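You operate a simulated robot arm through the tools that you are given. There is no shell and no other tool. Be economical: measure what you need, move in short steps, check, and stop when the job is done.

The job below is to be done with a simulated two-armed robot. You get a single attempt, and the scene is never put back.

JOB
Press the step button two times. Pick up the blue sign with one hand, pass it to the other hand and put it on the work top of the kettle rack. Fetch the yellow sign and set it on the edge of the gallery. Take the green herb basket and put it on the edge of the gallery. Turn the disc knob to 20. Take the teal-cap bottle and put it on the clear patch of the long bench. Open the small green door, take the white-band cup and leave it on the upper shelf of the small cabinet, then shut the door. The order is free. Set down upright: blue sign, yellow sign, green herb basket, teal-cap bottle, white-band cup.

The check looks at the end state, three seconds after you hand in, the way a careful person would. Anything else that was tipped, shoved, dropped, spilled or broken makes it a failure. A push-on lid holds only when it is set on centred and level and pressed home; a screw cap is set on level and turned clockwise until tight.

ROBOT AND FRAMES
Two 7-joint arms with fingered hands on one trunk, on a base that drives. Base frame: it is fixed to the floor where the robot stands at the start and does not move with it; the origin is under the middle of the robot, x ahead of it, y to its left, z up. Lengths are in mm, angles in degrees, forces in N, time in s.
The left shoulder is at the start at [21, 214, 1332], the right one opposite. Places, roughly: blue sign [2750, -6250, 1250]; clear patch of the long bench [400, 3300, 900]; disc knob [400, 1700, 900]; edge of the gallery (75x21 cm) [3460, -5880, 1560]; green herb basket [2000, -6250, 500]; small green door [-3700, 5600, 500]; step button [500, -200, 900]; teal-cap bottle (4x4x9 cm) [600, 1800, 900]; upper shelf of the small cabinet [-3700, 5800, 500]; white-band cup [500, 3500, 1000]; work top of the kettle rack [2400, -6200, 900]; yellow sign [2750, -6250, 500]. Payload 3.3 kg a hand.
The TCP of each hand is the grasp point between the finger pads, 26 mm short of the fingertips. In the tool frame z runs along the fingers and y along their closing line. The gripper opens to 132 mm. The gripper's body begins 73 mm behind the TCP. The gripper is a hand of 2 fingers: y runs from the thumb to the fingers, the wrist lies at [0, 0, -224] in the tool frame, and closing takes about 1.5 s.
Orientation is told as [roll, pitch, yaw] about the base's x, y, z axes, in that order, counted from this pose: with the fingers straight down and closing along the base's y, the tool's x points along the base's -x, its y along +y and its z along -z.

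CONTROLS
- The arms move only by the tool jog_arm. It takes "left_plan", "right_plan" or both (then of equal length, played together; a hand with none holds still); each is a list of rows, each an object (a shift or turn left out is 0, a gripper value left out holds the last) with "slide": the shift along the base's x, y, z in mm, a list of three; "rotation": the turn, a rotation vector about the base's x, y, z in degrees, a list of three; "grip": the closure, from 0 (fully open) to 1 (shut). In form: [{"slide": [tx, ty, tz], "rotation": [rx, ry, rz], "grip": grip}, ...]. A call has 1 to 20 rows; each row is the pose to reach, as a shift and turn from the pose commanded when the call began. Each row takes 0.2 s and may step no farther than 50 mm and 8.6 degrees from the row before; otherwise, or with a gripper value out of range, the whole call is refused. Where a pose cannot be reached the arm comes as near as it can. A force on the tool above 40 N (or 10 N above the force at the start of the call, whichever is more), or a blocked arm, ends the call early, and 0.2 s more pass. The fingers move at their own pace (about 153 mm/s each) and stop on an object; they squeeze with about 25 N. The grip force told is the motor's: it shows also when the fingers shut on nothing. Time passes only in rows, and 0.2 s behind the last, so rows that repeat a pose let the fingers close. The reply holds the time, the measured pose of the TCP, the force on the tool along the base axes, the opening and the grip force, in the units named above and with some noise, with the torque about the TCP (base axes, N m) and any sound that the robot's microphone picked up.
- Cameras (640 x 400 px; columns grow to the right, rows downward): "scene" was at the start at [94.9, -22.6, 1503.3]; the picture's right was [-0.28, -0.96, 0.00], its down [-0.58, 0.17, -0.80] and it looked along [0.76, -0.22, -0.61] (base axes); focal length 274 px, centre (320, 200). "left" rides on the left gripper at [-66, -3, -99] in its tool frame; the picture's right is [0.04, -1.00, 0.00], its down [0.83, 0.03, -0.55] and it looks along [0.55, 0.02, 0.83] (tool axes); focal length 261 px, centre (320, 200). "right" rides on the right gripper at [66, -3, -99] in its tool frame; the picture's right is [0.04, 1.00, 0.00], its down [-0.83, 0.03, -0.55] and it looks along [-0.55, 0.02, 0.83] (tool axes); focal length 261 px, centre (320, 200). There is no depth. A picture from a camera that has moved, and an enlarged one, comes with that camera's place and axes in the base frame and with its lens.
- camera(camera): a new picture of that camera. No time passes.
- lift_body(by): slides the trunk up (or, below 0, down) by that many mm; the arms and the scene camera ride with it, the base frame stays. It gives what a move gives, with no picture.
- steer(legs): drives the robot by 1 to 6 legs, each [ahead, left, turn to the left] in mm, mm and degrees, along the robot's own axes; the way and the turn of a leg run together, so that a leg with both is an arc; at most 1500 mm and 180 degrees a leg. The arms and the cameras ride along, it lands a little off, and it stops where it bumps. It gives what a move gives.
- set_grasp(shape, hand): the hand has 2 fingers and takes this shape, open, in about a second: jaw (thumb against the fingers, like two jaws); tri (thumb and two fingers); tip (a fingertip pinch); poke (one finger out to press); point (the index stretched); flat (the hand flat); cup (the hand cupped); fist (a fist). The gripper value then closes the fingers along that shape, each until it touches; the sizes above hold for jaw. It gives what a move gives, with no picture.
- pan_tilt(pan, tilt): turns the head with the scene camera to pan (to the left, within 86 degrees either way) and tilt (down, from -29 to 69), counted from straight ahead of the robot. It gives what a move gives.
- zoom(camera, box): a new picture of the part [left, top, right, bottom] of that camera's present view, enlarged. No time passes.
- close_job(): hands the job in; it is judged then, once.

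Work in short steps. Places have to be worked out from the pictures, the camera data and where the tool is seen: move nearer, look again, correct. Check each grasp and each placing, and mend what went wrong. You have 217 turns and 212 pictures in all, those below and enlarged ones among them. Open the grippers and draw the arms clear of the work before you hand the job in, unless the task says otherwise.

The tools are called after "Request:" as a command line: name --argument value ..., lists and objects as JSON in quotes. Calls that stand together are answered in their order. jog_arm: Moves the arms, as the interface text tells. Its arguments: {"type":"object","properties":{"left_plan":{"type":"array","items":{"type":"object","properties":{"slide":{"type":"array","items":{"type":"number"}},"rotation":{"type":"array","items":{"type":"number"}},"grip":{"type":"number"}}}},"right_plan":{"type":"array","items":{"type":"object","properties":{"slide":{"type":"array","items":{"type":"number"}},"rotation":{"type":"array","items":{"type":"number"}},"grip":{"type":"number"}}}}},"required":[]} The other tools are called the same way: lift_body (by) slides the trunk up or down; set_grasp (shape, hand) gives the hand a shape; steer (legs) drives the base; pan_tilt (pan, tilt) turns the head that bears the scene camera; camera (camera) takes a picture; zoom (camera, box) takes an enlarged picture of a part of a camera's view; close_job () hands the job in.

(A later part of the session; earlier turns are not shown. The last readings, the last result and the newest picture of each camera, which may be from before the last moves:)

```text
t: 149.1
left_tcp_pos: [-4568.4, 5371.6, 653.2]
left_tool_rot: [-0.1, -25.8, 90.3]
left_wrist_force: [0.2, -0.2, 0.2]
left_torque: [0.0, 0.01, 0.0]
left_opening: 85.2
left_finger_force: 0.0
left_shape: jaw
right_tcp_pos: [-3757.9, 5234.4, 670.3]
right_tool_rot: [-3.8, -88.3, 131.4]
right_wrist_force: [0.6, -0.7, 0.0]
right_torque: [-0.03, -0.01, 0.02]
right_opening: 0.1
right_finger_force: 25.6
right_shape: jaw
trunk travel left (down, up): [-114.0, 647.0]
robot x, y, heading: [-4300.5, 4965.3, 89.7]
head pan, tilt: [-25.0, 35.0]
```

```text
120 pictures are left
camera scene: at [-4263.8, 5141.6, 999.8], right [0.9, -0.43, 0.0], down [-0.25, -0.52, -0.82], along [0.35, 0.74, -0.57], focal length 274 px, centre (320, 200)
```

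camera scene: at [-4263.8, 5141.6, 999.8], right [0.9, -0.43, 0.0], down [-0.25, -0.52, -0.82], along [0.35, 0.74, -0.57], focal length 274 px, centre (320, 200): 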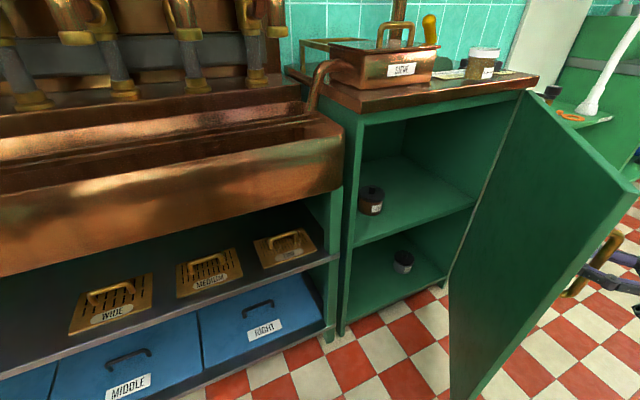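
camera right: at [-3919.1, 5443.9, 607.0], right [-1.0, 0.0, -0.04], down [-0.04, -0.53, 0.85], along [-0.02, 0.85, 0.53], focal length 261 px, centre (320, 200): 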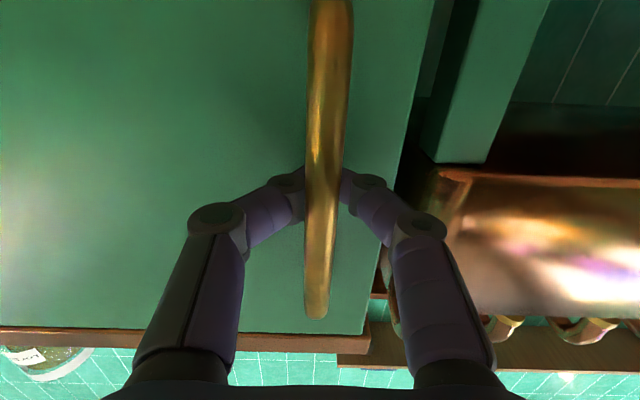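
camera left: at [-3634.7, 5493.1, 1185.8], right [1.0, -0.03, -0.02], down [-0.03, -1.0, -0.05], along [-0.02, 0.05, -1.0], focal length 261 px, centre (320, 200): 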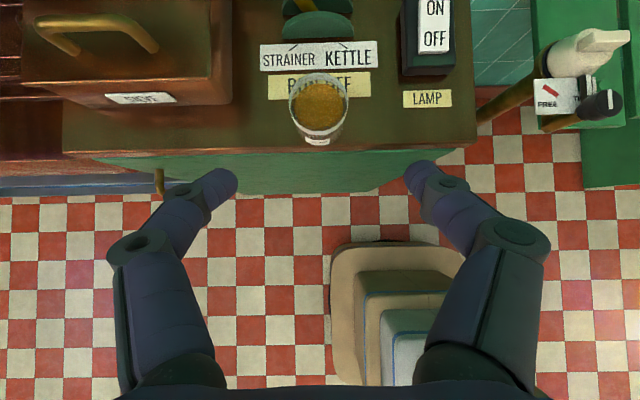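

Interior visible: upper shelf with a small jar at left, free at right. I keep pulling toward 70°.

Request:
jog_arm --right_plan '[{"slide": [31, -23, 0]}, {"slide": [64, -44, 0], "rotation": [0, 0, 5]}, {"slide": [98, -61, 0], "rotation": [0, 0, 10]}, {"slide": [134, -75, 0], "rotation": [0, 0, 15]}, {"slide": [171, -86, 0], "rotation": [0, 0, 20]}]'

Request:
camera --camera "scene"

```text
t: 150.3
left_tcp_pos: [-4569.0, 5371.9, 653.1]
left_tool_rot: [-0.3, -25.7, 90.5]
left_wrist_force: [-0.8, 0.2, -0.1]
left_torque: [-0.03, -0.01, 0.04]
left_opening: 85.6
left_finger_force: 0.1
left_shape: jaw
right_tcp_pos: [-3674.2, 5164.6, 711.4]
right_tool_rot: [67.9, -89.2, 72.5]
right_wrist_force: [0.1, -0.3, 0.8]
right_torque: [0.0, -0.06, 0.0]
right_opening: 0.1
right_finger_force: 25.1
right_shape: jaw
right hand out of reach, approached as far as the arm can: row 4, 5
trunk travel left (down, up): [-114.0, 647.0]
robot x, y, heading: [-4302.9, 4962.5, 89.8]
head pan, tilt: [-25.0, 35.0]
```

```text
119 pictures are left
camera scene: at [-4264.7, 5141.5, 1000.0], right [0.9, -0.43, 0.0], down [-0.24, -0.52, -0.82], along [0.35, 0.74, -0.57], focal length 274 px, centre (320, 200)
```

scene: 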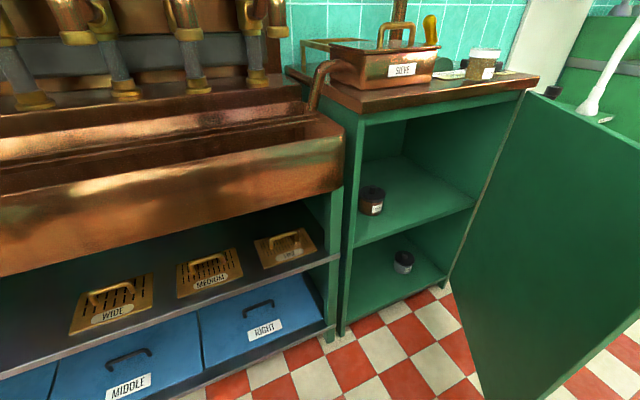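

Door ~65° open. I open the fingers and drive the hand off the bar along its pointing axis.

Request:
jog_arm --right_plan '[{"grip": 0.5}, {"grip": 0.25}, {"grip": 0.25}]'

Request:
camera --camera "right"

```text
t: 151.1
left_tcp_pos: [-4569.1, 5372.5, 654.2]
left_tool_rot: [-0.1, -25.7, 90.4]
left_wrist_force: [0.0, 0.2, -0.8]
left_torque: [-0.02, 0.0, 0.01]
left_opening: 85.6
left_finger_force: 0.2
left_shape: jaw
right_tcp_pos: [-3673.6, 5163.6, 709.7]
right_tool_rot: [72.3, -89.3, 67.8]
right_wrist_force: [-0.2, 0.3, -0.5]
right_torque: [0.0, 0.01, -0.01]
right_opening: 98.7
right_finger_force: 0.0
right_shape: jaw
trunk travel left (down, up): [-114.0, 647.0]
robot x, y, heading: [-4302.9, 4960.2, 89.4]
head pan, tilt: [-25.0, 35.0]
```

```text
118 pictures are left
camera right: at [-3596.3, 5102.3, 645.5], right [-0.64, -0.77, -0.03], down [0.41, -0.37, 0.83], along [-0.65, 0.52, 0.55], focal length 261 px, centre (320, 200)
```

right: 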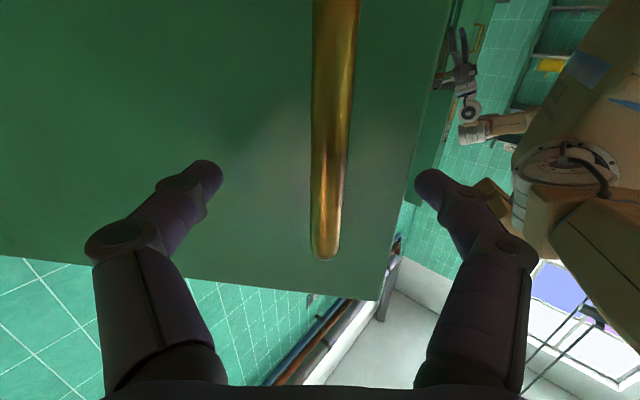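

Bar is centred between the open fingers. I drive right/back to clear it.

Request:
steer --legs '[[-70, -85, 0]]'

Request:
camera --camera "right"

Request:
camera --camera "scene"

```text
t: 152.2
left_tcp_pos: [-4486.6, 5300.5, 652.8]
left_tool_rot: [-0.1, -25.7, 90.5]
left_wrist_force: [-0.6, 0.0, 0.6]
left_torque: [0.02, 0.02, 0.02]
left_opening: 85.5
left_finger_force: 0.0
left_shape: jaw
right_tcp_pos: [-3588.8, 5093.2, 710.4]
right_tool_rot: [72.0, -89.3, 68.5]
right_wrist_force: [0.1, 0.5, -1.6]
right_torque: [-0.02, -0.03, 0.01]
right_opening: 98.7
right_finger_force: 0.1
right_shape: jaw
trunk travel left (down, up): [-114.0, 647.0]
robot x, y, heading: [-4220.5, 4891.1, 89.6]
head pan, tilt: [-25.0, 35.0]
```

```text
117 pictures are left
camera right: at [-3512.5, 5032.4, 645.5], right [-0.64, -0.77, -0.03], down [0.41, -0.37, 0.83], along [-0.65, 0.52, 0.55], focal length 261 px, centre (320, 200)
```

right: 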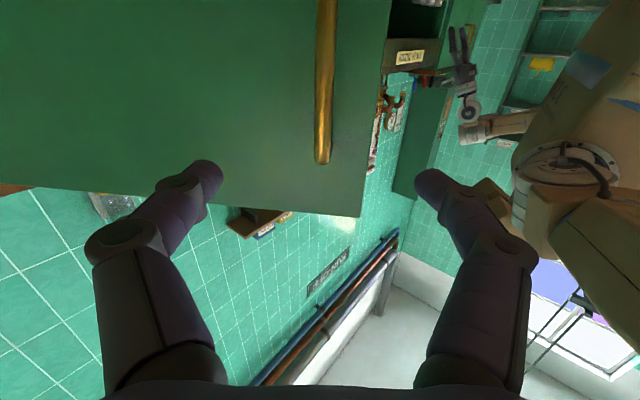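

```text
116 pictures are left
camera scene: at [-4180.3, 5071.1, 999.8], right [0.9, -0.43, 0.0], down [-0.25, -0.52, -0.82], along [0.35, 0.74, -0.57], focal length 274 px, centre (320, 200)
```

scene: 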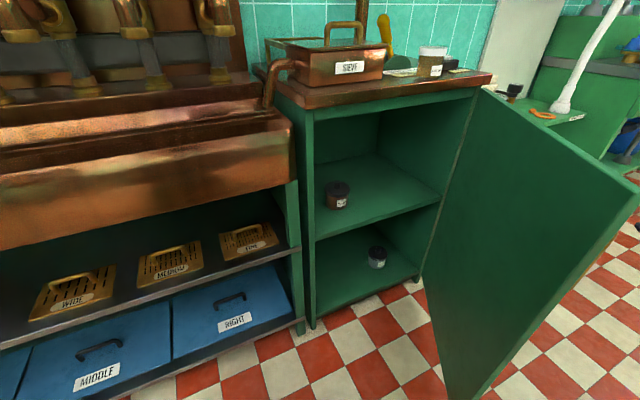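

Handle released. I back away, reorient the hand straight forward (and shut), ready to push the door wider from inside.

Request:
steer --legs '[[-300, 0, 0]]'

Request:
jog_arm --right_plan '[{"slide": [-35, 20, 0], "rotation": [0, 0, -7], "grip": 1}, {"slide": [-70, 45, 0], "rotation": [0, 0, -14], "grip": 1}, {"slide": [-105, 75, 0], "rotation": [0, 0, -21], "grip": 1}, {"slide": [-140, 105, 0], "rotation": [0, 0, -28]}, {"slide": [-175, 135, 0], "rotation": [0, 0, -35]}, {"slide": [-205, 170, 0], "rotation": [0, 0, -42]}, {"slide": [-230, 205, 0], "rotation": [0, 0, -48]}, {"slide": [-240, 240, 0], "rotation": [0, 0, -50]}]'

Request:
camera --camera "scene"

```text
t: 154.3
left_tcp_pos: [-4487.8, 4997.3, 653.5]
left_tool_rot: [-0.1, -25.7, 90.8]
left_wrist_force: [0.2, 0.1, -0.8]
left_torque: [0.02, -0.02, -0.01]
left_opening: 85.5
left_finger_force: 0.1
left_shape: jaw
right_tcp_pos: [-3592.0, 4796.3, 710.7]
right_tool_rot: [72.0, -89.3, 68.9]
right_wrist_force: [-0.5, -0.4, 0.8]
right_torque: [0.01, 0.01, 0.0]
right_opening: 98.8
right_finger_force: 0.1
right_shape: jaw
trunk travel left (down, up): [-114.0, 647.0]
robot x, y, heading: [-4219.6, 4590.2, 90.0]
head pan, tilt: [-25.0, 35.0]
```

```text
t: 156.1
left_tcp_pos: [-4488.7, 4996.4, 652.6]
left_tool_rot: [-0.1, -25.7, 90.8]
left_wrist_force: [0.4, -0.3, 0.9]
left_torque: [-0.01, -0.06, 0.05]
left_opening: 85.3
left_finger_force: 0.1
left_shape: jaw
right_tcp_pos: [-3820.5, 5037.3, 698.7]
right_tool_rot: [66.8, -89.4, 23.9]
right_wrist_force: [0.4, 0.3, -0.5]
right_torque: [0.01, 0.03, -0.02]
right_opening: 0.0
right_finger_force: 24.8
right_shape: jaw
right hand out of reach, approached as far as the arm can: row 2, 3, 4, 5, 6, 7, 8
trunk travel left (down, up): [-114.0, 647.0]
robot x, y, heading: [-4220.8, 4587.8, 89.8]
head pan, tilt: [-25.0, 35.0]
```

```text
115 pictures are left
camera scene: at [-4182.1, 4768.7, 999.8], right [0.91, -0.42, 0.0], down [-0.24, -0.52, -0.82], along [0.35, 0.74, -0.57], focal length 274 px, centre (320, 200)
```

scene: 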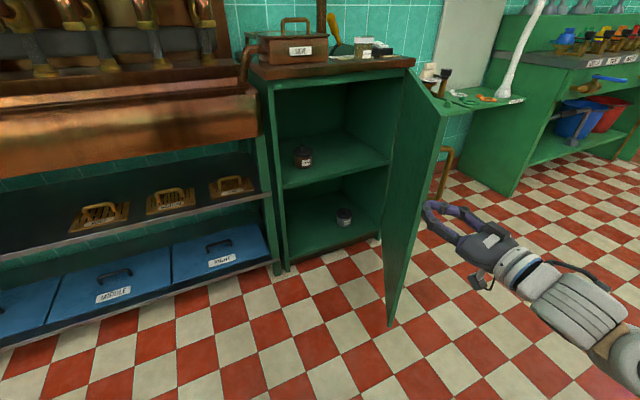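

The hand is left of the door's free edge (edge at ≈[-3694,5182]). I drive in front of the opening and then right, pushing the door wider.

Request:
steer --legs '[[250, 0, 0], [0, -260, 0]]'

Request:
camera --camera "scene"

```text
t: 159.4
left_tcp_pos: [-4218.1, 5245.1, 653.7]
left_tool_rot: [-0.1, -25.6, 90.7]
left_wrist_force: [0.4, 0.0, -0.1]
left_torque: [0.0, 0.0, 0.01]
left_opening: 85.2
left_finger_force: 0.1
left_shape: jaw
right_tcp_pos: [-3553.3, 5284.4, 697.5]
right_tool_rot: [75.0, -89.3, 15.9]
right_wrist_force: [0.3, 0.6, -0.2]
right_torque: [0.0, 0.0, -0.01]
right_opening: 0.0
right_finger_force: 24.8
right_shape: jaw
trunk travel left (down, up): [-114.0, 647.0]
robot x, y, heading: [-3950.8, 4835.8, 90.0]
head pan, tilt: [-25.0, 35.0]
```

```text
114 pictures are left
camera scene: at [-3913.2, 5016.5, 999.8], right [0.91, -0.42, 0.0], down [-0.24, -0.52, -0.82], along [0.35, 0.74, -0.57], focal length 274 px, centre (320, 200)
```

scene: 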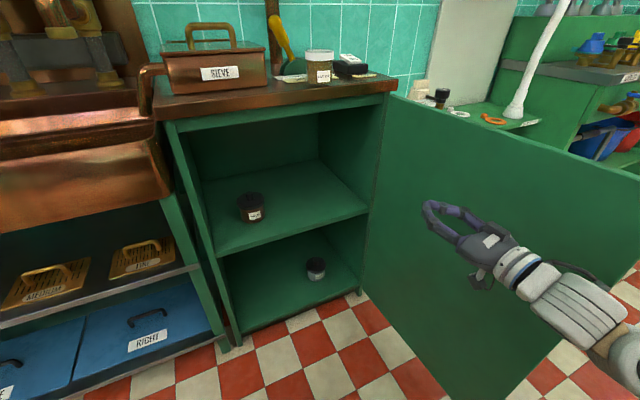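

Door is about 90° open. Upper shelf z≈460 with free space right of the jar (jar ≈[-3820,5706]). I shift left, raise the trunk to cup height and look with the wrist camera.

Request:
steer --legs '[[0, 88, 0]]'

Request:
lift_body --by 190

Request:
jog_arm --right_plan '[{"grip": 0.4}, {"grip": 0.25}, {"grip": 0.25}]'

Request:
camera --camera "right"

Request:
camera --camera "scene"

```text
t: 160.5
left_tcp_pos: [-4312.7, 5243.3, 652.5]
left_tool_rot: [-0.2, -25.7, 91.0]
left_wrist_force: [-0.3, -0.2, -0.3]
left_torque: [-0.02, 0.05, 0.0]
left_opening: 85.2
left_finger_force: 0.0
left_shape: jaw
right_tcp_pos: [-3646.8, 5285.5, 697.8]
right_tool_rot: [75.2, -89.3, 15.8]
right_wrist_force: [-0.1, -0.1, 0.3]
right_torque: [-0.02, 0.01, 0.0]
right_opening: 0.0
right_finger_force: 24.8
right_shape: jaw
trunk travel left (down, up): [-114.0, 647.0]
robot x, y, heading: [-4041.3, 4837.3, 90.1]
head pan, tilt: [-25.0, 35.0]
```

```text
t: 162.6
left_tcp_pos: [-4313.9, 5242.6, 843.5]
left_tool_rot: [-0.1, -25.7, 91.0]
left_wrist_force: [0.0, -0.1, -0.4]
left_torque: [0.0, 0.01, -0.02]
left_opening: 85.3
left_finger_force: 0.1
left_shape: jaw
right_tcp_pos: [-3647.4, 5286.8, 887.3]
right_tool_rot: [73.0, -89.4, 17.9]
right_wrist_force: [-0.2, -0.3, 0.3]
right_torque: [0.02, -0.03, -0.01]
right_opening: 0.0
right_finger_force: 25.2
right_shape: jaw
trunk travel left (down, up): [-304.0, 457.0]
robot x, y, heading: [-4043.1, 4833.6, 90.0]
head pan, tilt: [-25.0, 35.0]
```

```text
t: 163.4
left_tcp_pos: [-4312.9, 5244.2, 842.6]
left_tool_rot: [-0.1, -25.8, 91.0]
left_wrist_force: [0.0, -0.1, 0.9]
left_torque: [-0.02, -0.01, 0.0]
left_opening: 85.4
left_finger_force: 0.0
left_shape: jaw
right_tcp_pos: [-3646.3, 5286.0, 888.5]
right_tool_rot: [75.7, -89.4, 15.4]
right_wrist_force: [-0.6, 0.4, 0.1]
right_torque: [0.02, -0.02, -0.02]
right_opening: 98.7
right_finger_force: 0.1
right_shape: jaw
trunk travel left (down, up): [-304.0, 457.0]
robot x, y, heading: [-4044.1, 4835.7, 90.4]
head pan, tilt: [-25.0, 35.0]
```

```text
113 pictures are left
camera right: at [-3643.0, 5188.0, 823.2], right [-1.0, -0.02, -0.03], down [-0.02, -0.55, 0.83], along [-0.03, 0.83, 0.55], focal length 261 px, centre (320, 200)
```

right: 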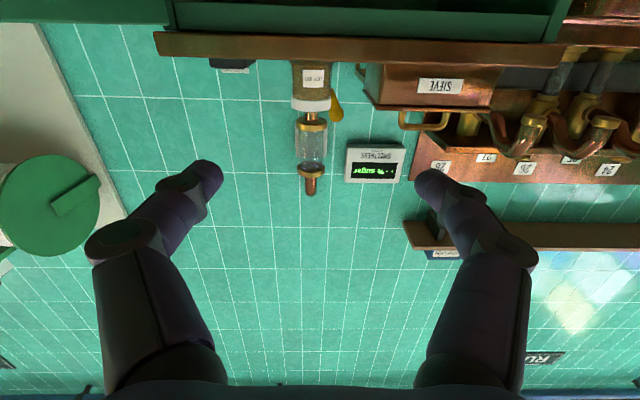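

```text
112 pictures are left
camera scene: at [-4005.3, 4961.5, 1195.2], right [0.91, -0.42, 0.0], down [-0.24, -0.52, -0.82], along [0.34, 0.74, -0.57], focal length 274 px, centre (320, 200)
```

scene: 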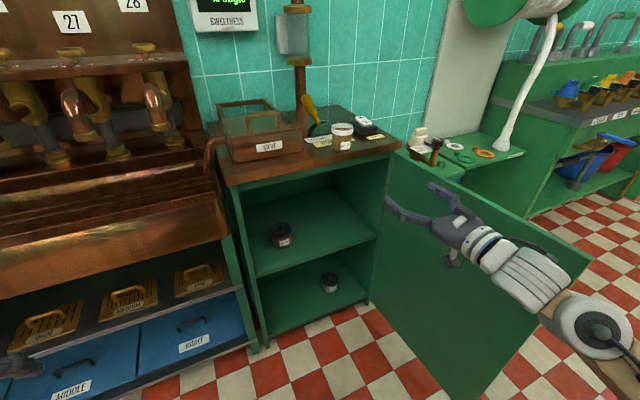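

Cup is aligned within a few mm. I raise 4 mm, drive ahead 260, then check.

Request:
steer --legs '[[255, -5, 0]]'

Request:
jog_arm --right_plan '[{"slide": [0, 0, 5]}]'

Request:
camera --camera "right"

Request:
camera --camera "scene"

```text
t: 165.2
left_tcp_pos: [-4305.6, 5502.5, 842.2]
left_tool_rot: [-0.1, -25.7, 90.7]
left_wrist_force: [1.0, -0.7, 0.8]
left_torque: [0.05, 0.02, -0.02]
left_opening: 85.1
left_finger_force: 0.1
left_shape: jaw
right_tcp_pos: [-3638.8, 5542.2, 889.0]
right_tool_rot: [73.6, -89.3, 17.2]
right_wrist_force: [-0.5, -0.3, 0.2]
right_torque: [0.0, 0.01, 0.02]
right_opening: 98.6
right_finger_force: 0.1
right_shape: jaw
trunk travel left (down, up): [-304.0, 457.0]
robot x, y, heading: [-4034.6, 5092.4, 89.7]
head pan, tilt: [-25.0, 35.0]
```

```text
t: 165.7
left_tcp_pos: [-4305.2, 5502.7, 843.7]
left_tool_rot: [0.0, -25.7, 90.7]
left_wrist_force: [-0.4, -1.7, 0.6]
left_torque: [0.01, -0.02, -0.02]
left_opening: 85.5
left_finger_force: 0.1
left_shape: jaw
right_tcp_pos: [-3638.7, 5540.7, 893.9]
right_tool_rot: [76.7, -89.4, 13.9]
right_wrist_force: [-0.1, 0.2, 0.0]
right_torque: [-0.01, -0.03, 0.03]
right_opening: 98.7
right_finger_force: 0.1
right_shape: jaw
trunk travel left (down, up): [-304.0, 457.0]
robot x, y, heading: [-4037.2, 5093.5, 90.1]
head pan, tilt: [-25.0, 35.0]
```

```text
111 pictures are left
camera right: at [-3636.1, 5442.2, 828.2], right [-1.0, -0.01, -0.03], down [-0.02, -0.55, 0.83], along [-0.03, 0.83, 0.55], focal length 261 px, centre (320, 200)
```

right: 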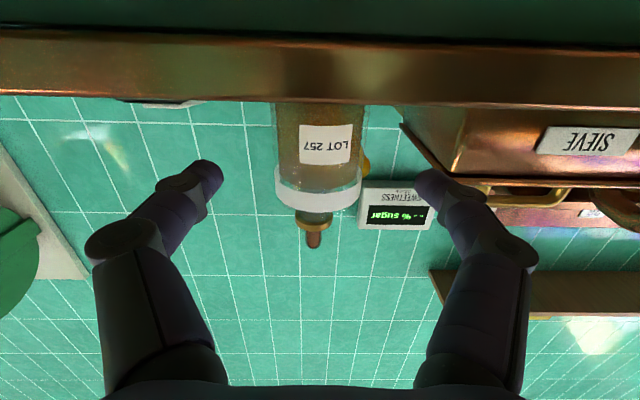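

```text
110 pictures are left
camera scene: at [-3999.9, 5218.5, 1195.2], right [0.91, -0.42, 0.0], down [-0.24, -0.52, -0.82], along [0.35, 0.74, -0.57], focal length 274 px, centre (320, 200)
```

scene: 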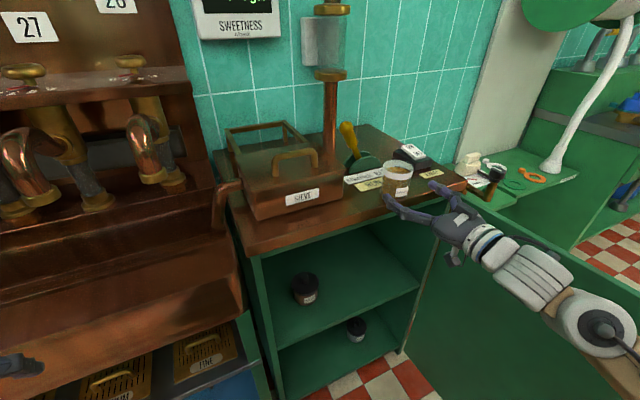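

Cup is centred. I advance 70 mm and close.

Request:
jog_arm --right_plan '[{"slide": [0, 25, 0]}, {"slide": [0, 50, 0]}, {"slide": [0, 70, 0]}, {"slide": [0, 70, 0], "grip": 0.45}, {"slide": [0, 70, 0], "grip": 0.6}, {"slide": [0, 70, 0], "grip": 0.7}, {"slide": [0, 70, 0], "grip": 0.7}]'

Request:
camera --camera "right"

Request:
zoom --camera "scene" --box '[300, 100, 500, 260]'

```text
t: 167.2
left_tcp_pos: [-4305.3, 5502.2, 843.6]
left_tool_rot: [-0.1, -25.7, 90.7]
left_wrist_force: [-1.2, -0.4, -0.3]
left_torque: [-0.04, 0.0, 0.0]
left_opening: 85.2
left_finger_force: 0.1
left_shape: jaw
right_tcp_pos: [-3640.1, 5611.2, 892.5]
right_tool_rot: [75.3, -89.4, 15.4]
right_wrist_force: [0.9, 0.7, -1.2]
right_torque: [0.04, 0.0, 0.0]
right_opening: 40.2
right_finger_force: 0.0
right_shape: jaw
trunk travel left (down, up): [-304.0, 457.0]
robot x, y, heading: [-4039.0, 5092.9, 90.1]
head pan, tilt: [-25.0, 35.0]
```

```text
109 pictures are left
camera right: at [-3637.3, 5512.8, 827.7], right [-1.0, -0.01, -0.03], down [-0.02, -0.55, 0.83], along [-0.03, 0.83, 0.55], focal length 261 px, centre (320, 200)
```

right: 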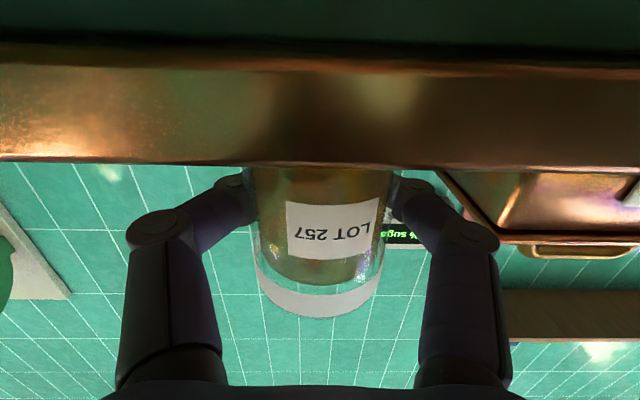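

```text
2.50 times, centred on (400, 180) of scene
camera zoom: at [-3999.9, 5218.7, 1195.2], right [0.91, -0.42, 0.0], down [-0.24, -0.52, -0.82], along [0.35, 0.74, -0.57], focal length 685 px, centre (120, 250)
```

zoom: 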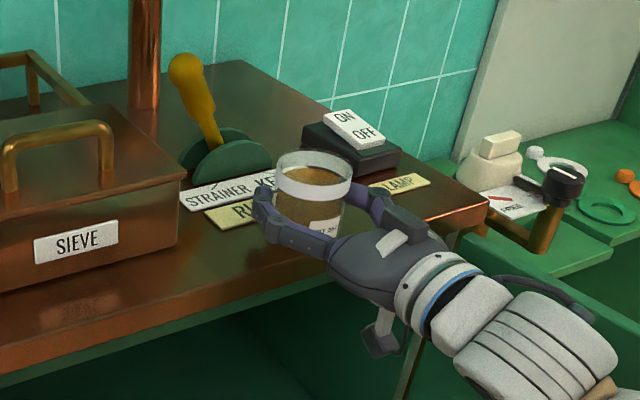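

Fingers passed the cup's middle (no contact). I reopen, back off 14 mm and close again.

Request:
jog_arm --right_plan '[{"grip": 0.5}, {"grip": 0.45}, {"slide": [0, -8, 0]}, {"slide": [0, -15, 0]}, {"slide": [0, -15, 0], "grip": 0.6}, {"slide": [0, -15, 0], "grip": 0.72}, {"slide": [0, -15, 0], "grip": 0.72}, {"slide": [0, -15, 0], "grip": 0.72}]'

Request:
zoom --camera "scene" --box '[300, 100, 500, 260]'

```text
t: 169.1
left_tcp_pos: [-4306.0, 5502.3, 842.8]
left_tool_rot: [-0.1, -25.8, 90.7]
left_wrist_force: [0.8, 0.2, 0.0]
left_torque: [-0.01, -0.01, -0.02]
left_opening: 85.4
left_finger_force: 0.0
left_shape: jaw
right_tcp_pos: [-3637.9, 5596.4, 894.6]
right_tool_rot: [76.6, -89.3, 13.9]
right_wrist_force: [0.2, 0.0, 1.3]
right_torque: [-0.03, -0.02, 0.02]
right_opening: 44.5
right_finger_force: 25.6
right_shape: jaw
trunk travel left (down, up): [-304.0, 457.0]
robot x, y, heading: [-4036.9, 5096.1, 89.7]
head pan, tilt: [-25.0, 35.0]
```

```text
2.50 times, centred on (400, 180) of scene
camera zoom: at [-3999.9, 5218.6, 1195.2], right [0.91, -0.42, 0.0], down [-0.24, -0.52, -0.82], along [0.35, 0.74, -0.57], focal length 685 px, centre (120, 250)
```

zoom: 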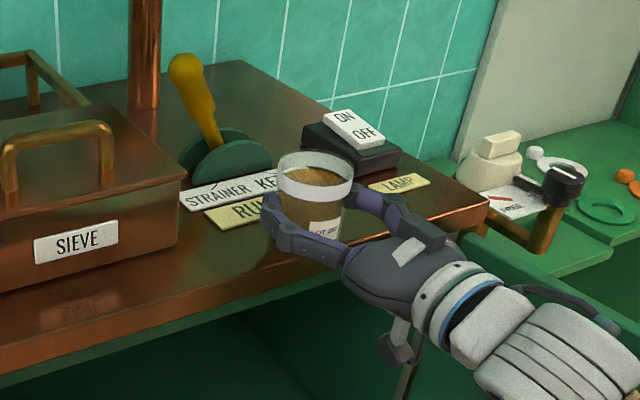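

Gripped at 44.5 mm. I lift 30 mm gently and check.

Request:
jog_arm --right_plan '[{"slide": [0, 0, 5]}, {"slide": [0, 0, 12]}, {"slide": [0, 0, 22]}, {"slide": [0, 0, 32]}]'

Request:
camera --camera "right"

Request:
zoom --camera "scene" --box '[300, 100, 500, 260]'

```text
t: 170.1
left_tcp_pos: [-4305.7, 5502.4, 844.0]
left_tool_rot: [-0.1, -25.8, 90.6]
left_wrist_force: [-0.3, 0.4, -0.2]
left_torque: [-0.02, 0.0, -0.02]
left_opening: 85.2
left_finger_force: 0.1
left_shape: jaw
right_tcp_pos: [-3639.3, 5597.6, 924.8]
right_tool_rot: [72.3, -89.2, 18.3]
right_wrist_force: [0.1, 0.4, -0.8]
right_torque: [-0.04, -0.04, 0.01]
right_opening: 44.6
right_finger_force: 25.7
right_shape: jaw
trunk travel left (down, up): [-304.0, 457.0]
robot x, y, heading: [-4037.7, 5092.7, 90.0]
head pan, tilt: [-25.0, 35.0]
```

```text
106 pictures are left
camera right: at [-3636.0, 5498.1, 860.2], right [-1.0, -0.01, -0.03], down [-0.02, -0.55, 0.83], along [-0.03, 0.83, 0.55], focal length 261 px, centre (320, 200)
```

right: 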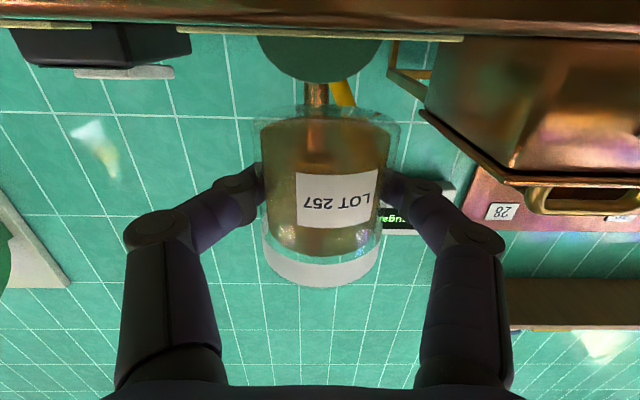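

```text
2.50 times, centred on (400, 180) of scene
camera zoom: at [-3999.8, 5218.7, 1195.1], right [0.91, -0.42, 0.0], down [-0.24, -0.52, -0.82], along [0.35, 0.74, -0.57], focal length 685 px, centre (120, 250)
```

zoom: 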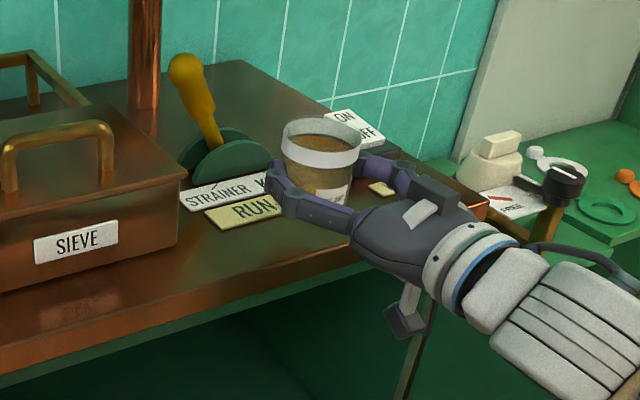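

Held upright, but horizontal orientation cannot reach down to the shelf (wrist limit). I set it back down and regrasp with the hand tilted ~60° instead.

Request:
jog_arm --right_plan '[{"slide": [0, 0, -12]}, {"slide": [0, 0, -22]}, {"slide": [0, 0, -27]}, {"slide": [0, 0, -30]}, {"slide": [0, 0, -32]}]'

```text
t: 171.2
left_tcp_pos: [-4305.3, 5501.2, 843.2]
left_tool_rot: [-0.1, -25.8, 90.7]
left_wrist_force: [0.4, 0.2, -0.5]
left_torque: [0.0, 0.0, -0.01]
left_opening: 85.4
left_finger_force: 0.0
left_shape: jaw
right_tcp_pos: [-3639.1, 5595.8, 893.4]
right_tool_rot: [81.1, -89.4, 9.4]
right_wrist_force: [0.7, 0.6, 0.5]
right_torque: [0.06, -0.01, -0.02]
right_opening: 44.5
right_finger_force: 25.3
right_shape: jaw
trunk travel left (down, up): [-304.0, 457.0]
robot x, y, heading: [-4040.2, 5090.8, 90.0]
head pan, tilt: [-25.0, 35.0]
```

Back on the surface. I open, tilt the hand to ~60° about the cup, and regrasp.

Request:
jog_arm --right_plan '[{"slide": [0, 0, -1], "grip": 0.5}, {"slide": [0, 0, -1], "grip": 0.35}, {"slide": [0, 0, -1], "grip": 0.35}, {"slide": [0, 0, 0], "rotation": [-7, 0, 0]}, {"slide": [0, 0, 0], "rotation": [-14, 0, 0]}, {"slide": [0, 0, 0], "rotation": [-21, 0, 0]}, {"slide": [0, 0, 0], "rotation": [-28, 0, 0]}, {"slide": [0, 0, 0], "rotation": [-30, 0, 0]}]'

Request:
camera --camera "right"

Request:
zoom --camera "scene" --box '[300, 100, 500, 260]'

```text
t: 173.1
left_tcp_pos: [-4306.9, 5502.7, 842.6]
left_tool_rot: [-0.1, -25.7, 90.7]
left_wrist_force: [-0.7, -1.0, -0.2]
left_torque: [-0.02, -0.03, -0.02]
left_opening: 85.3
left_finger_force: 0.1
left_shape: jaw
right_tcp_pos: [-3638.4, 5596.6, 892.5]
right_tool_rot: [1.7, -59.6, 88.7]
right_wrist_force: [0.1, 1.1, -0.2]
right_torque: [0.04, -0.04, 0.0]
right_opening: 85.4
right_finger_force: 0.1
right_shape: jaw
trunk travel left (down, up): [-304.0, 457.0]
robot x, y, heading: [-4038.0, 5094.9, 90.0]
head pan, tilt: [-25.0, 35.0]
```

```text
104 pictures are left
camera right: at [-3635.3, 5478.5, 886.1], right [-1.0, -0.02, -0.02], down [-0.02, -0.06, 1.0], along [-0.02, 1.0, 0.06], focal length 261 px, centre (320, 200)
```

right: 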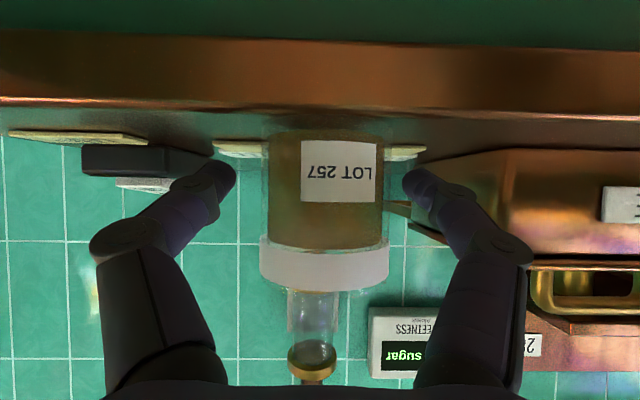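

```text
2.50 times, centred on (400, 180) of scene
camera zoom: at [-3999.9, 5218.6, 1195.1], right [0.91, -0.42, 0.0], down [-0.24, -0.52, -0.82], along [0.35, 0.74, -0.57], focal length 685 px, centre (120, 250)
```

zoom: 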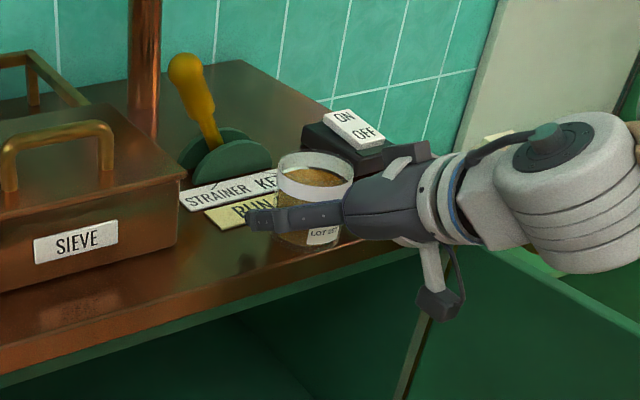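

Good straddle. I close and lift 35 mm.

Request:
jog_arm --right_plan '[{"grip": 0.5}, {"grip": 0.65}, {"grip": 0.75}, {"grip": 0.75}, {"grip": 0.75}, {"slide": [0, 0, 6]}, {"slide": [0, 0, 14]}, {"slide": [0, 0, 24]}, {"slide": [0, 0, 36]}]'

Request:
camera --camera "right"

```text
t: 175.1
left_tcp_pos: [-4305.0, 5502.3, 843.5]
left_tool_rot: [0.0, -25.8, 90.7]
left_wrist_force: [-0.8, -0.3, -0.3]
left_torque: [0.02, 0.01, 0.0]
left_opening: 85.4
left_finger_force: 0.1
left_shape: jaw
right_tcp_pos: [-3639.9, 5595.6, 928.7]
right_tool_rot: [1.8, -59.8, 88.7]
right_wrist_force: [0.6, 0.2, -1.3]
right_torque: [-0.02, -0.03, 0.04]
right_opening: 44.1
right_finger_force: 25.5
right_shape: jaw
trunk travel left (down, up): [-304.0, 457.0]
robot x, y, heading: [-4036.1, 5095.8, 89.8]
head pan, tilt: [-25.0, 35.0]
```

```text
102 pictures are left
camera right: at [-3636.5, 5478.1, 921.6], right [-1.0, -0.03, -0.02], down [-0.02, -0.06, 1.0], along [-0.03, 1.0, 0.06], focal length 261 px, centre (320, 200)
```

right: 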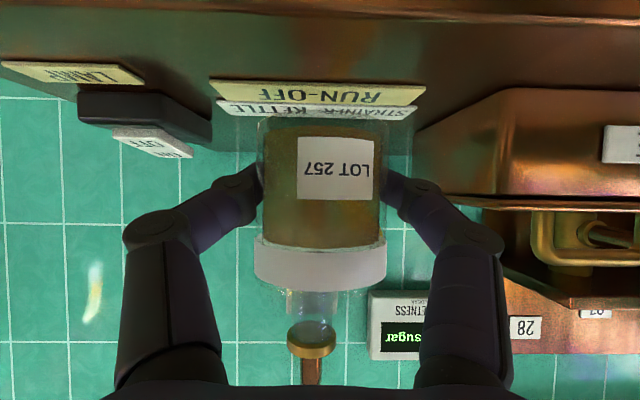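

Held upright. I drive back, lower the trunk fully, then look into the cabinet.

Request:
steer --legs '[[-330, 0, 0]]'

Request:
lift_body --by -300

Request:
camera --camera "scene"

Request:
camera --camera "right"

```text
t: 177.2
left_tcp_pos: [-4310.0, 5169.8, 842.9]
left_tool_rot: [0.0, -25.7, 91.4]
left_wrist_force: [0.7, -0.7, 0.0]
left_torque: [-0.02, 0.02, 0.0]
left_opening: 85.4
left_finger_force: 0.1
left_shape: jaw
right_tcp_pos: [-3643.9, 5271.1, 927.5]
right_tool_rot: [1.8, -59.8, 89.5]
right_wrist_force: [-0.4, -0.1, -1.3]
right_torque: [-0.01, -0.04, -0.01]
right_opening: 44.1
right_finger_force: 24.8
right_shape: jaw
trunk travel left (down, up): [-304.0, 457.0]
robot x, y, heading: [-4037.7, 4767.2, 90.7]
head pan, tilt: [-25.0, 35.0]
```

```text
t: 180.2
left_tcp_pos: [-4309.3, 5168.3, 494.8]
left_tool_rot: [0.0, -17.3, 91.4]
left_wrist_force: [0.1, -0.7, -0.3]
left_torque: [-0.02, 0.01, 0.02]
left_opening: 85.6
left_finger_force: 0.1
left_shape: jaw
right_tcp_pos: [-3644.6, 5271.1, 628.5]
right_tool_rot: [1.8, -59.8, 89.5]
right_wrist_force: [-0.4, -0.6, -1.9]
right_torque: [-0.02, 0.03, -0.03]
right_opening: 44.3
right_finger_force: 24.7
right_shape: jaw
trunk travel left (down, up): [-4.0, 757.0]
robot x, y, heading: [-4036.8, 4765.1, 90.5]
head pan, tilt: [-25.0, 35.0]
```

```text
101 pictures are left
camera scene: at [-4001.2, 4988.9, 882.7], right [0.91, -0.41, 0.0], down [-0.24, -0.52, -0.82], along [0.34, 0.75, -0.57], focal length 274 px, centre (320, 200)
```

scene: 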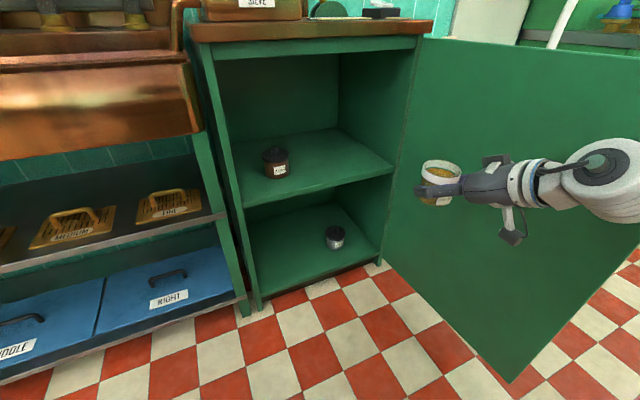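

```text
100 pictures are left
camera right: at [-3640.1, 5153.6, 621.8], right [-1.0, -0.04, -0.02], down [-0.02, -0.06, 1.0], along [-0.04, 1.0, 0.06], focal length 261 px, centre (320, 200)
```

right: 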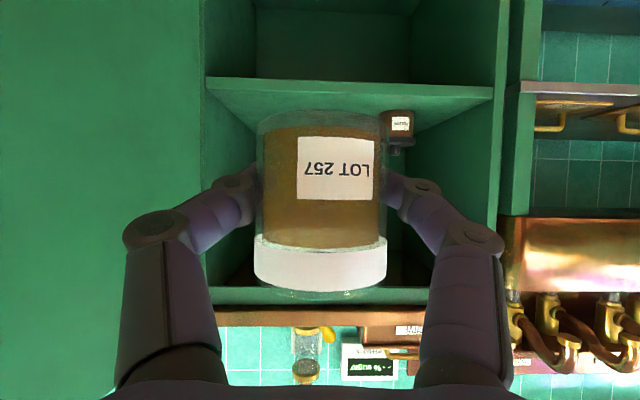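

I zoom into the shelf edge to find its exact height (view is upside down).

Request:
zoom --camera "right" --box '[190, 50, 510, 200]'

Request:
zoom --camera "scene" --box '[180, 20, 480, 220]'

```text
2.00 times, centred on (350, 125) of right
camera zoom: at [-3640.1, 5153.6, 621.8], right [-1.0, -0.04, -0.02], down [-0.02, -0.06, 1.0], along [-0.04, 1.0, 0.06], focal length 521 px, centre (260, 350)
```

zoom: 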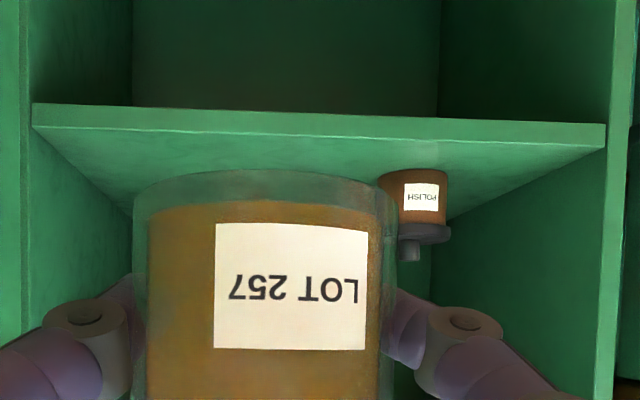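

```text
2.00 times, centred on (330, 120) of scene
camera zoom: at [-4001.2, 4988.9, 882.7], right [0.91, -0.41, 0.0], down [-0.24, -0.52, -0.82], along [0.34, 0.75, -0.57], focal length 548 px, centre (300, 360)
```

zoom: 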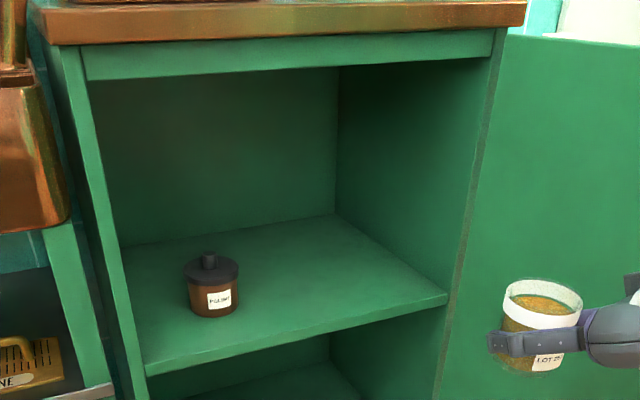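

Shelf top ≈478. The forearm may foul the open door edge, so I look right at the elbow.

Request:
pan_tilt --pan -60 --tilt 30

Request:
camera --camera "scene"

```text
t: 181.2
left_tcp_pos: [-4310.0, 5168.8, 494.1]
left_tool_rot: [0.0, -17.4, 91.4]
left_wrist_force: [-0.2, -0.2, -0.1]
left_torque: [0.0, 0.0, 0.03]
left_opening: 85.4
left_finger_force: 0.0
left_shape: jaw
right_tcp_pos: [-3644.4, 5271.0, 629.0]
right_tool_rot: [1.7, -59.8, 89.5]
right_wrist_force: [0.7, -0.4, -1.3]
right_torque: [0.01, -0.03, -0.01]
right_opening: 44.4
right_finger_force: 25.4
right_shape: jaw
trunk travel left (down, up): [-4.0, 757.0]
robot x, y, heading: [-4035.4, 4765.2, 90.6]
head pan, tilt: [-60.0, 30.0]
```

```text
97 pictures are left
camera scene: at [-3959.7, 4954.9, 890.4], right [0.51, -0.86, 0.0], down [-0.43, -0.26, -0.87], along [0.74, 0.44, -0.5], focal length 274 px, centre (320, 200)
```

scene: 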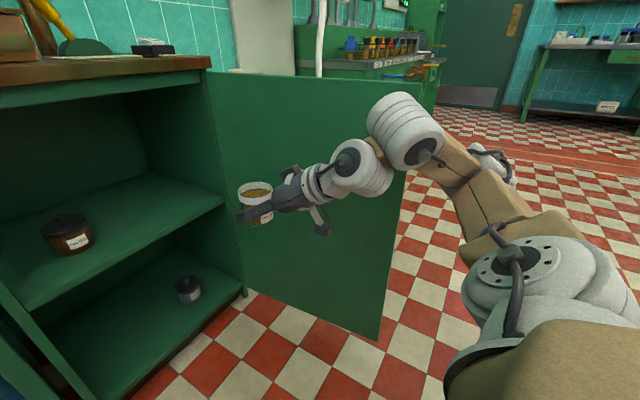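

The elbow is on the inner side of the door, so it can only push it wider. I lower the hand to entry height and drive in partway.

Request:
jog_arm --right_plan '[{"slide": [0, 0, -25]}, {"slide": [0, 0, -50]}, {"slide": [0, 0, -75]}]'

Request:
steer --legs '[[250, 15, -0.5]]'

Request:
camera --camera "scene"

Request:
camera --camera "right"

```text
t: 182.0
left_tcp_pos: [-4309.4, 5168.9, 495.6]
left_tool_rot: [0.0, -17.3, 91.4]
left_wrist_force: [-0.1, 0.6, -0.2]
left_torque: [-0.02, 0.01, 0.03]
left_opening: 85.6
left_finger_force: 0.2
left_shape: jaw
right_tcp_pos: [-3646.3, 5271.3, 552.0]
right_tool_rot: [1.5, -59.8, 89.7]
right_wrist_force: [-0.1, 0.6, -0.6]
right_torque: [-0.03, 0.0, -0.02]
right_opening: 44.0
right_finger_force: 25.4
right_shape: jaw
trunk travel left (down, up): [-4.0, 757.0]
robot x, y, heading: [-4037.3, 4763.6, 90.5]
head pan, tilt: [-60.0, 30.0]
```

```text
t: 183.9
left_tcp_pos: [-4324.0, 5418.7, 495.9]
left_tool_rot: [0.0, -17.3, 91.0]
left_wrist_force: [0.5, -0.2, 0.1]
left_torque: [0.02, -0.01, 0.03]
left_opening: 85.4
left_finger_force: 0.0
left_shape: jaw
right_tcp_pos: [-3661.5, 5518.2, 552.5]
right_tool_rot: [1.8, -59.8, 89.1]
right_wrist_force: [-0.2, 0.8, -2.0]
right_torque: [0.01, 0.03, 0.0]
right_opening: 43.9
right_finger_force: 25.2
right_shape: jaw
trunk travel left (down, up): [-4.0, 757.0]
robot x, y, heading: [-4054.5, 5012.9, 90.5]
head pan, tilt: [-60.0, 30.0]
```

```text
96 pictures are left
camera scene: at [-3976.1, 5203.8, 890.4], right [0.51, -0.86, 0.0], down [-0.43, -0.25, -0.87], along [0.75, 0.44, -0.5], focal length 274 px, centre (320, 200)
```

scene: 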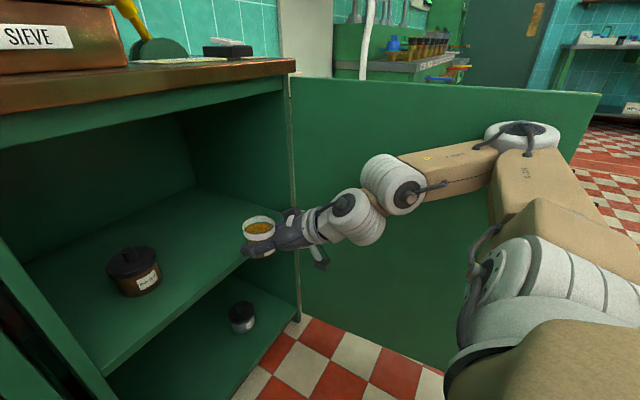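

```text
95 pictures are left
camera right: at [-3657.6, 5402.0, 545.7], right [-1.0, -0.03, -0.02], down [-0.02, -0.06, 1.0], along [-0.03, 1.0, 0.06], focal length 261 px, centre (320, 200)
```

right: 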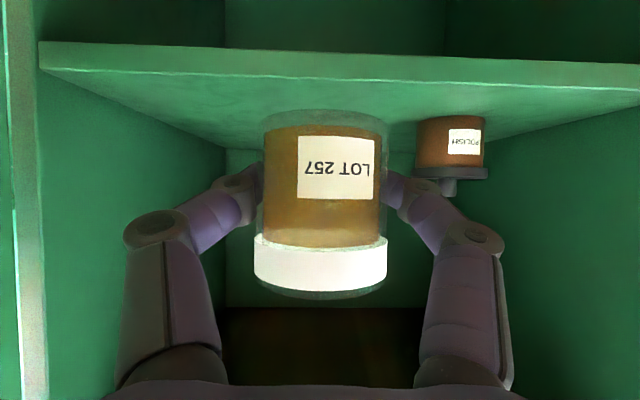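

Shelf top ≈478, jar well clear. I drive in 135 more so the cup is ~80 mm behind the shelf edge.

Request:
steer --legs '[[135, 0, 0]]'

Request:
camera --camera "right"

Request:
camera --camera "scene"

```text
t: 185.2
left_tcp_pos: [-4325.8, 5557.5, 494.8]
left_tool_rot: [0.0, -17.2, 91.1]
left_wrist_force: [-0.2, -0.4, 0.5]
left_torque: [-0.03, 0.01, -0.02]
left_opening: 85.2
left_finger_force: 0.0
left_shape: jaw
right_tcp_pos: [-3662.0, 5656.8, 552.1]
right_tool_rot: [1.9, -59.8, 89.2]
right_wrist_force: [-0.6, 0.2, -1.7]
right_torque: [0.01, 0.0, 0.01]
right_opening: 44.0
right_finger_force: 24.6
right_shape: jaw
trunk travel left (down, up): [-4.0, 757.0]
robot x, y, heading: [-4051.7, 5152.0, 90.4]
head pan, tilt: [-60.0, 30.0]
```

```text
94 pictures are left
camera right: at [-3658.5, 5539.3, 545.7], right [-1.0, -0.03, -0.02], down [-0.02, -0.06, 1.0], along [-0.03, 1.0, 0.06], focal length 261 px, centre (320, 200)
```

right: 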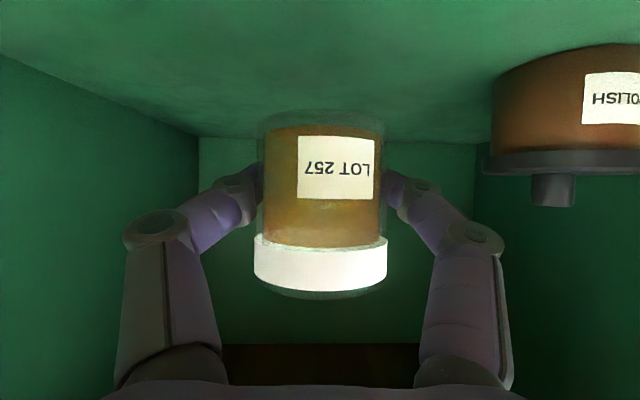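

```text
93 pictures are left
camera scene: at [-3976.9, 5341.2, 890.4], right [0.51, -0.86, 0.0], down [-0.43, -0.25, -0.87], along [0.75, 0.44, -0.5], focal length 274 px, centre (320, 200)
```

scene: 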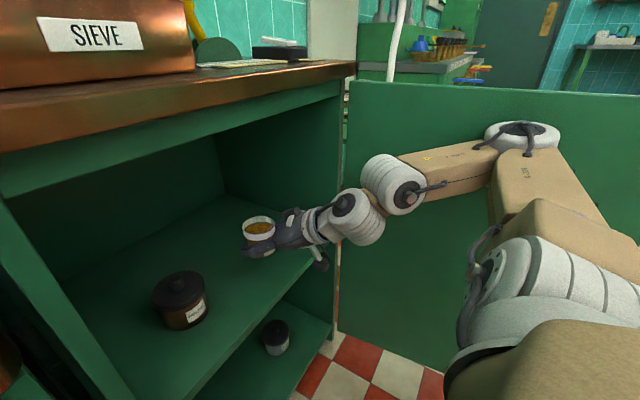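

The left hand hangs near the neighbouring shelf, so I pull it back while lowering the cup.

Request:
jog_arm --left_plan '[{"slide": [0, -25, 0]}, {"slide": [0, -50, 0]}, {"slide": [0, -75, 0]}, {"slide": [0, -100, 0]}, {"slide": [0, -100, 0]}]' --right_plan '[{"slide": [0, 0, -10]}, {"slide": [0, 0, -20]}, {"slide": [0, 0, -28]}, {"slide": [0, 0, -33]}, {"slide": [0, 0, -36]}]'

Request:
camera --camera "right"

```text
t: 186.4
left_tcp_pos: [-4326.3, 5556.1, 494.8]
left_tool_rot: [0.1, -17.2, 91.2]
left_wrist_force: [0.6, 0.0, 0.3]
left_torque: [-0.01, -0.03, 0.04]
left_opening: 85.6
left_finger_force: 0.0
left_shape: jaw
left hand out of reach, approached as far as the arm can: row 1, 2, 3, 4, 5
right_tcp_pos: [-3661.8, 5657.6, 516.4]
right_tool_rot: [1.8, -59.8, 89.2]
right_wrist_force: [0.4, 0.7, -1.7]
right_torque: [-0.05, 0.0, 0.02]
right_opening: 44.2
right_finger_force: 24.9
right_shape: jaw
trunk travel left (down, up): [-4.0, 757.0]
robot x, y, heading: [-4052.4, 5149.9, 90.4]
head pan, tilt: [-60.0, 30.0]
```

```text
92 pictures are left
camera right: at [-3658.3, 5539.6, 509.7], right [-1.0, -0.03, -0.02], down [-0.02, -0.06, 1.0], along [-0.03, 1.0, 0.06], focal length 261 px, centre (320, 200)
```

right: 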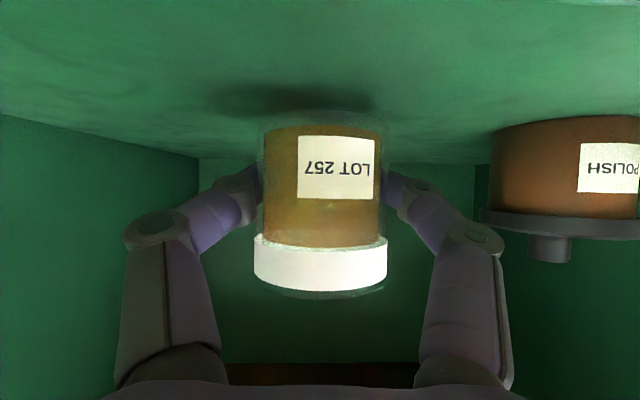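

Continue lowering in fine steps until contact.

Request:
jog_arm --right_plan '[{"slide": [0, 0, -3]}, {"slide": [0, 0, -6]}, {"slide": [0, 0, -8]}, {"slide": [0, 0, -10]}]'

```text
t: 187.4
left_tcp_pos: [-4324.3, 5555.9, 495.1]
left_tool_rot: [0.1, -17.2, 91.2]
left_wrist_force: [-0.2, -0.2, 0.5]
left_torque: [0.01, -0.02, 0.03]
left_opening: 85.3
left_finger_force: 0.1
left_shape: jaw
right_tcp_pos: [-3661.7, 5658.7, 505.8]
right_tool_rot: [1.7, -59.8, 89.2]
right_wrist_force: [-0.5, 0.0, -1.4]
right_torque: [0.01, 0.01, -0.04]
right_opening: 44.2
right_finger_force: 25.3
right_shape: jaw
trunk travel left (down, up): [-4.0, 757.0]
robot x, y, heading: [-4054.0, 5150.9, 90.4]
head pan, tilt: [-60.0, 30.0]
```

Request:
jog_arm --right_plan '[{"slide": [0, 0, -2]}, {"slide": [0, 0, -4]}, {"slide": [0, 0, -6]}, {"slide": [0, 0, -8]}, {"slide": [0, 0, -10]}]'

Request:
camera --camera "right"

```text
t: 188.6
left_tcp_pos: [-4324.0, 5555.4, 495.7]
left_tool_rot: [-0.2, -17.4, 91.1]
left_wrist_force: [-0.4, -0.3, 0.6]
left_torque: [0.01, 0.0, 0.03]
left_opening: 85.3
left_finger_force: 0.0
left_shape: jaw
right_tcp_pos: [-3662.9, 5658.3, 501.3]
right_tool_rot: [1.9, -60.4, 89.1]
right_wrist_force: [3.7, 0.7, 25.3]
right_torque: [0.38, -0.13, -0.08]
right_opening: 44.4
right_finger_force: 24.5
right_shape: jaw
trunk travel left (down, up): [-4.0, 757.0]
robot x, y, heading: [-4054.2, 5151.7, 90.4]
head pan, tilt: [-60.0, 30.0]
```

```text
91 pictures are left
camera right: at [-3659.3, 5540.4, 493.1], right [-1.0, -0.03, -0.02], down [-0.02, -0.07, 1.0], along [-0.03, 1.0, 0.07], focal length 261 px, centre (320, 200)
```

right: 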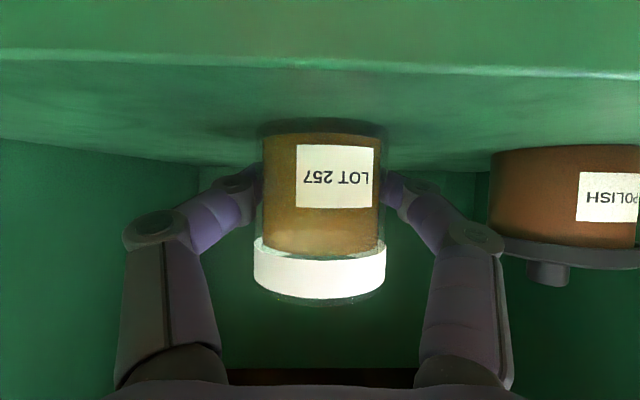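

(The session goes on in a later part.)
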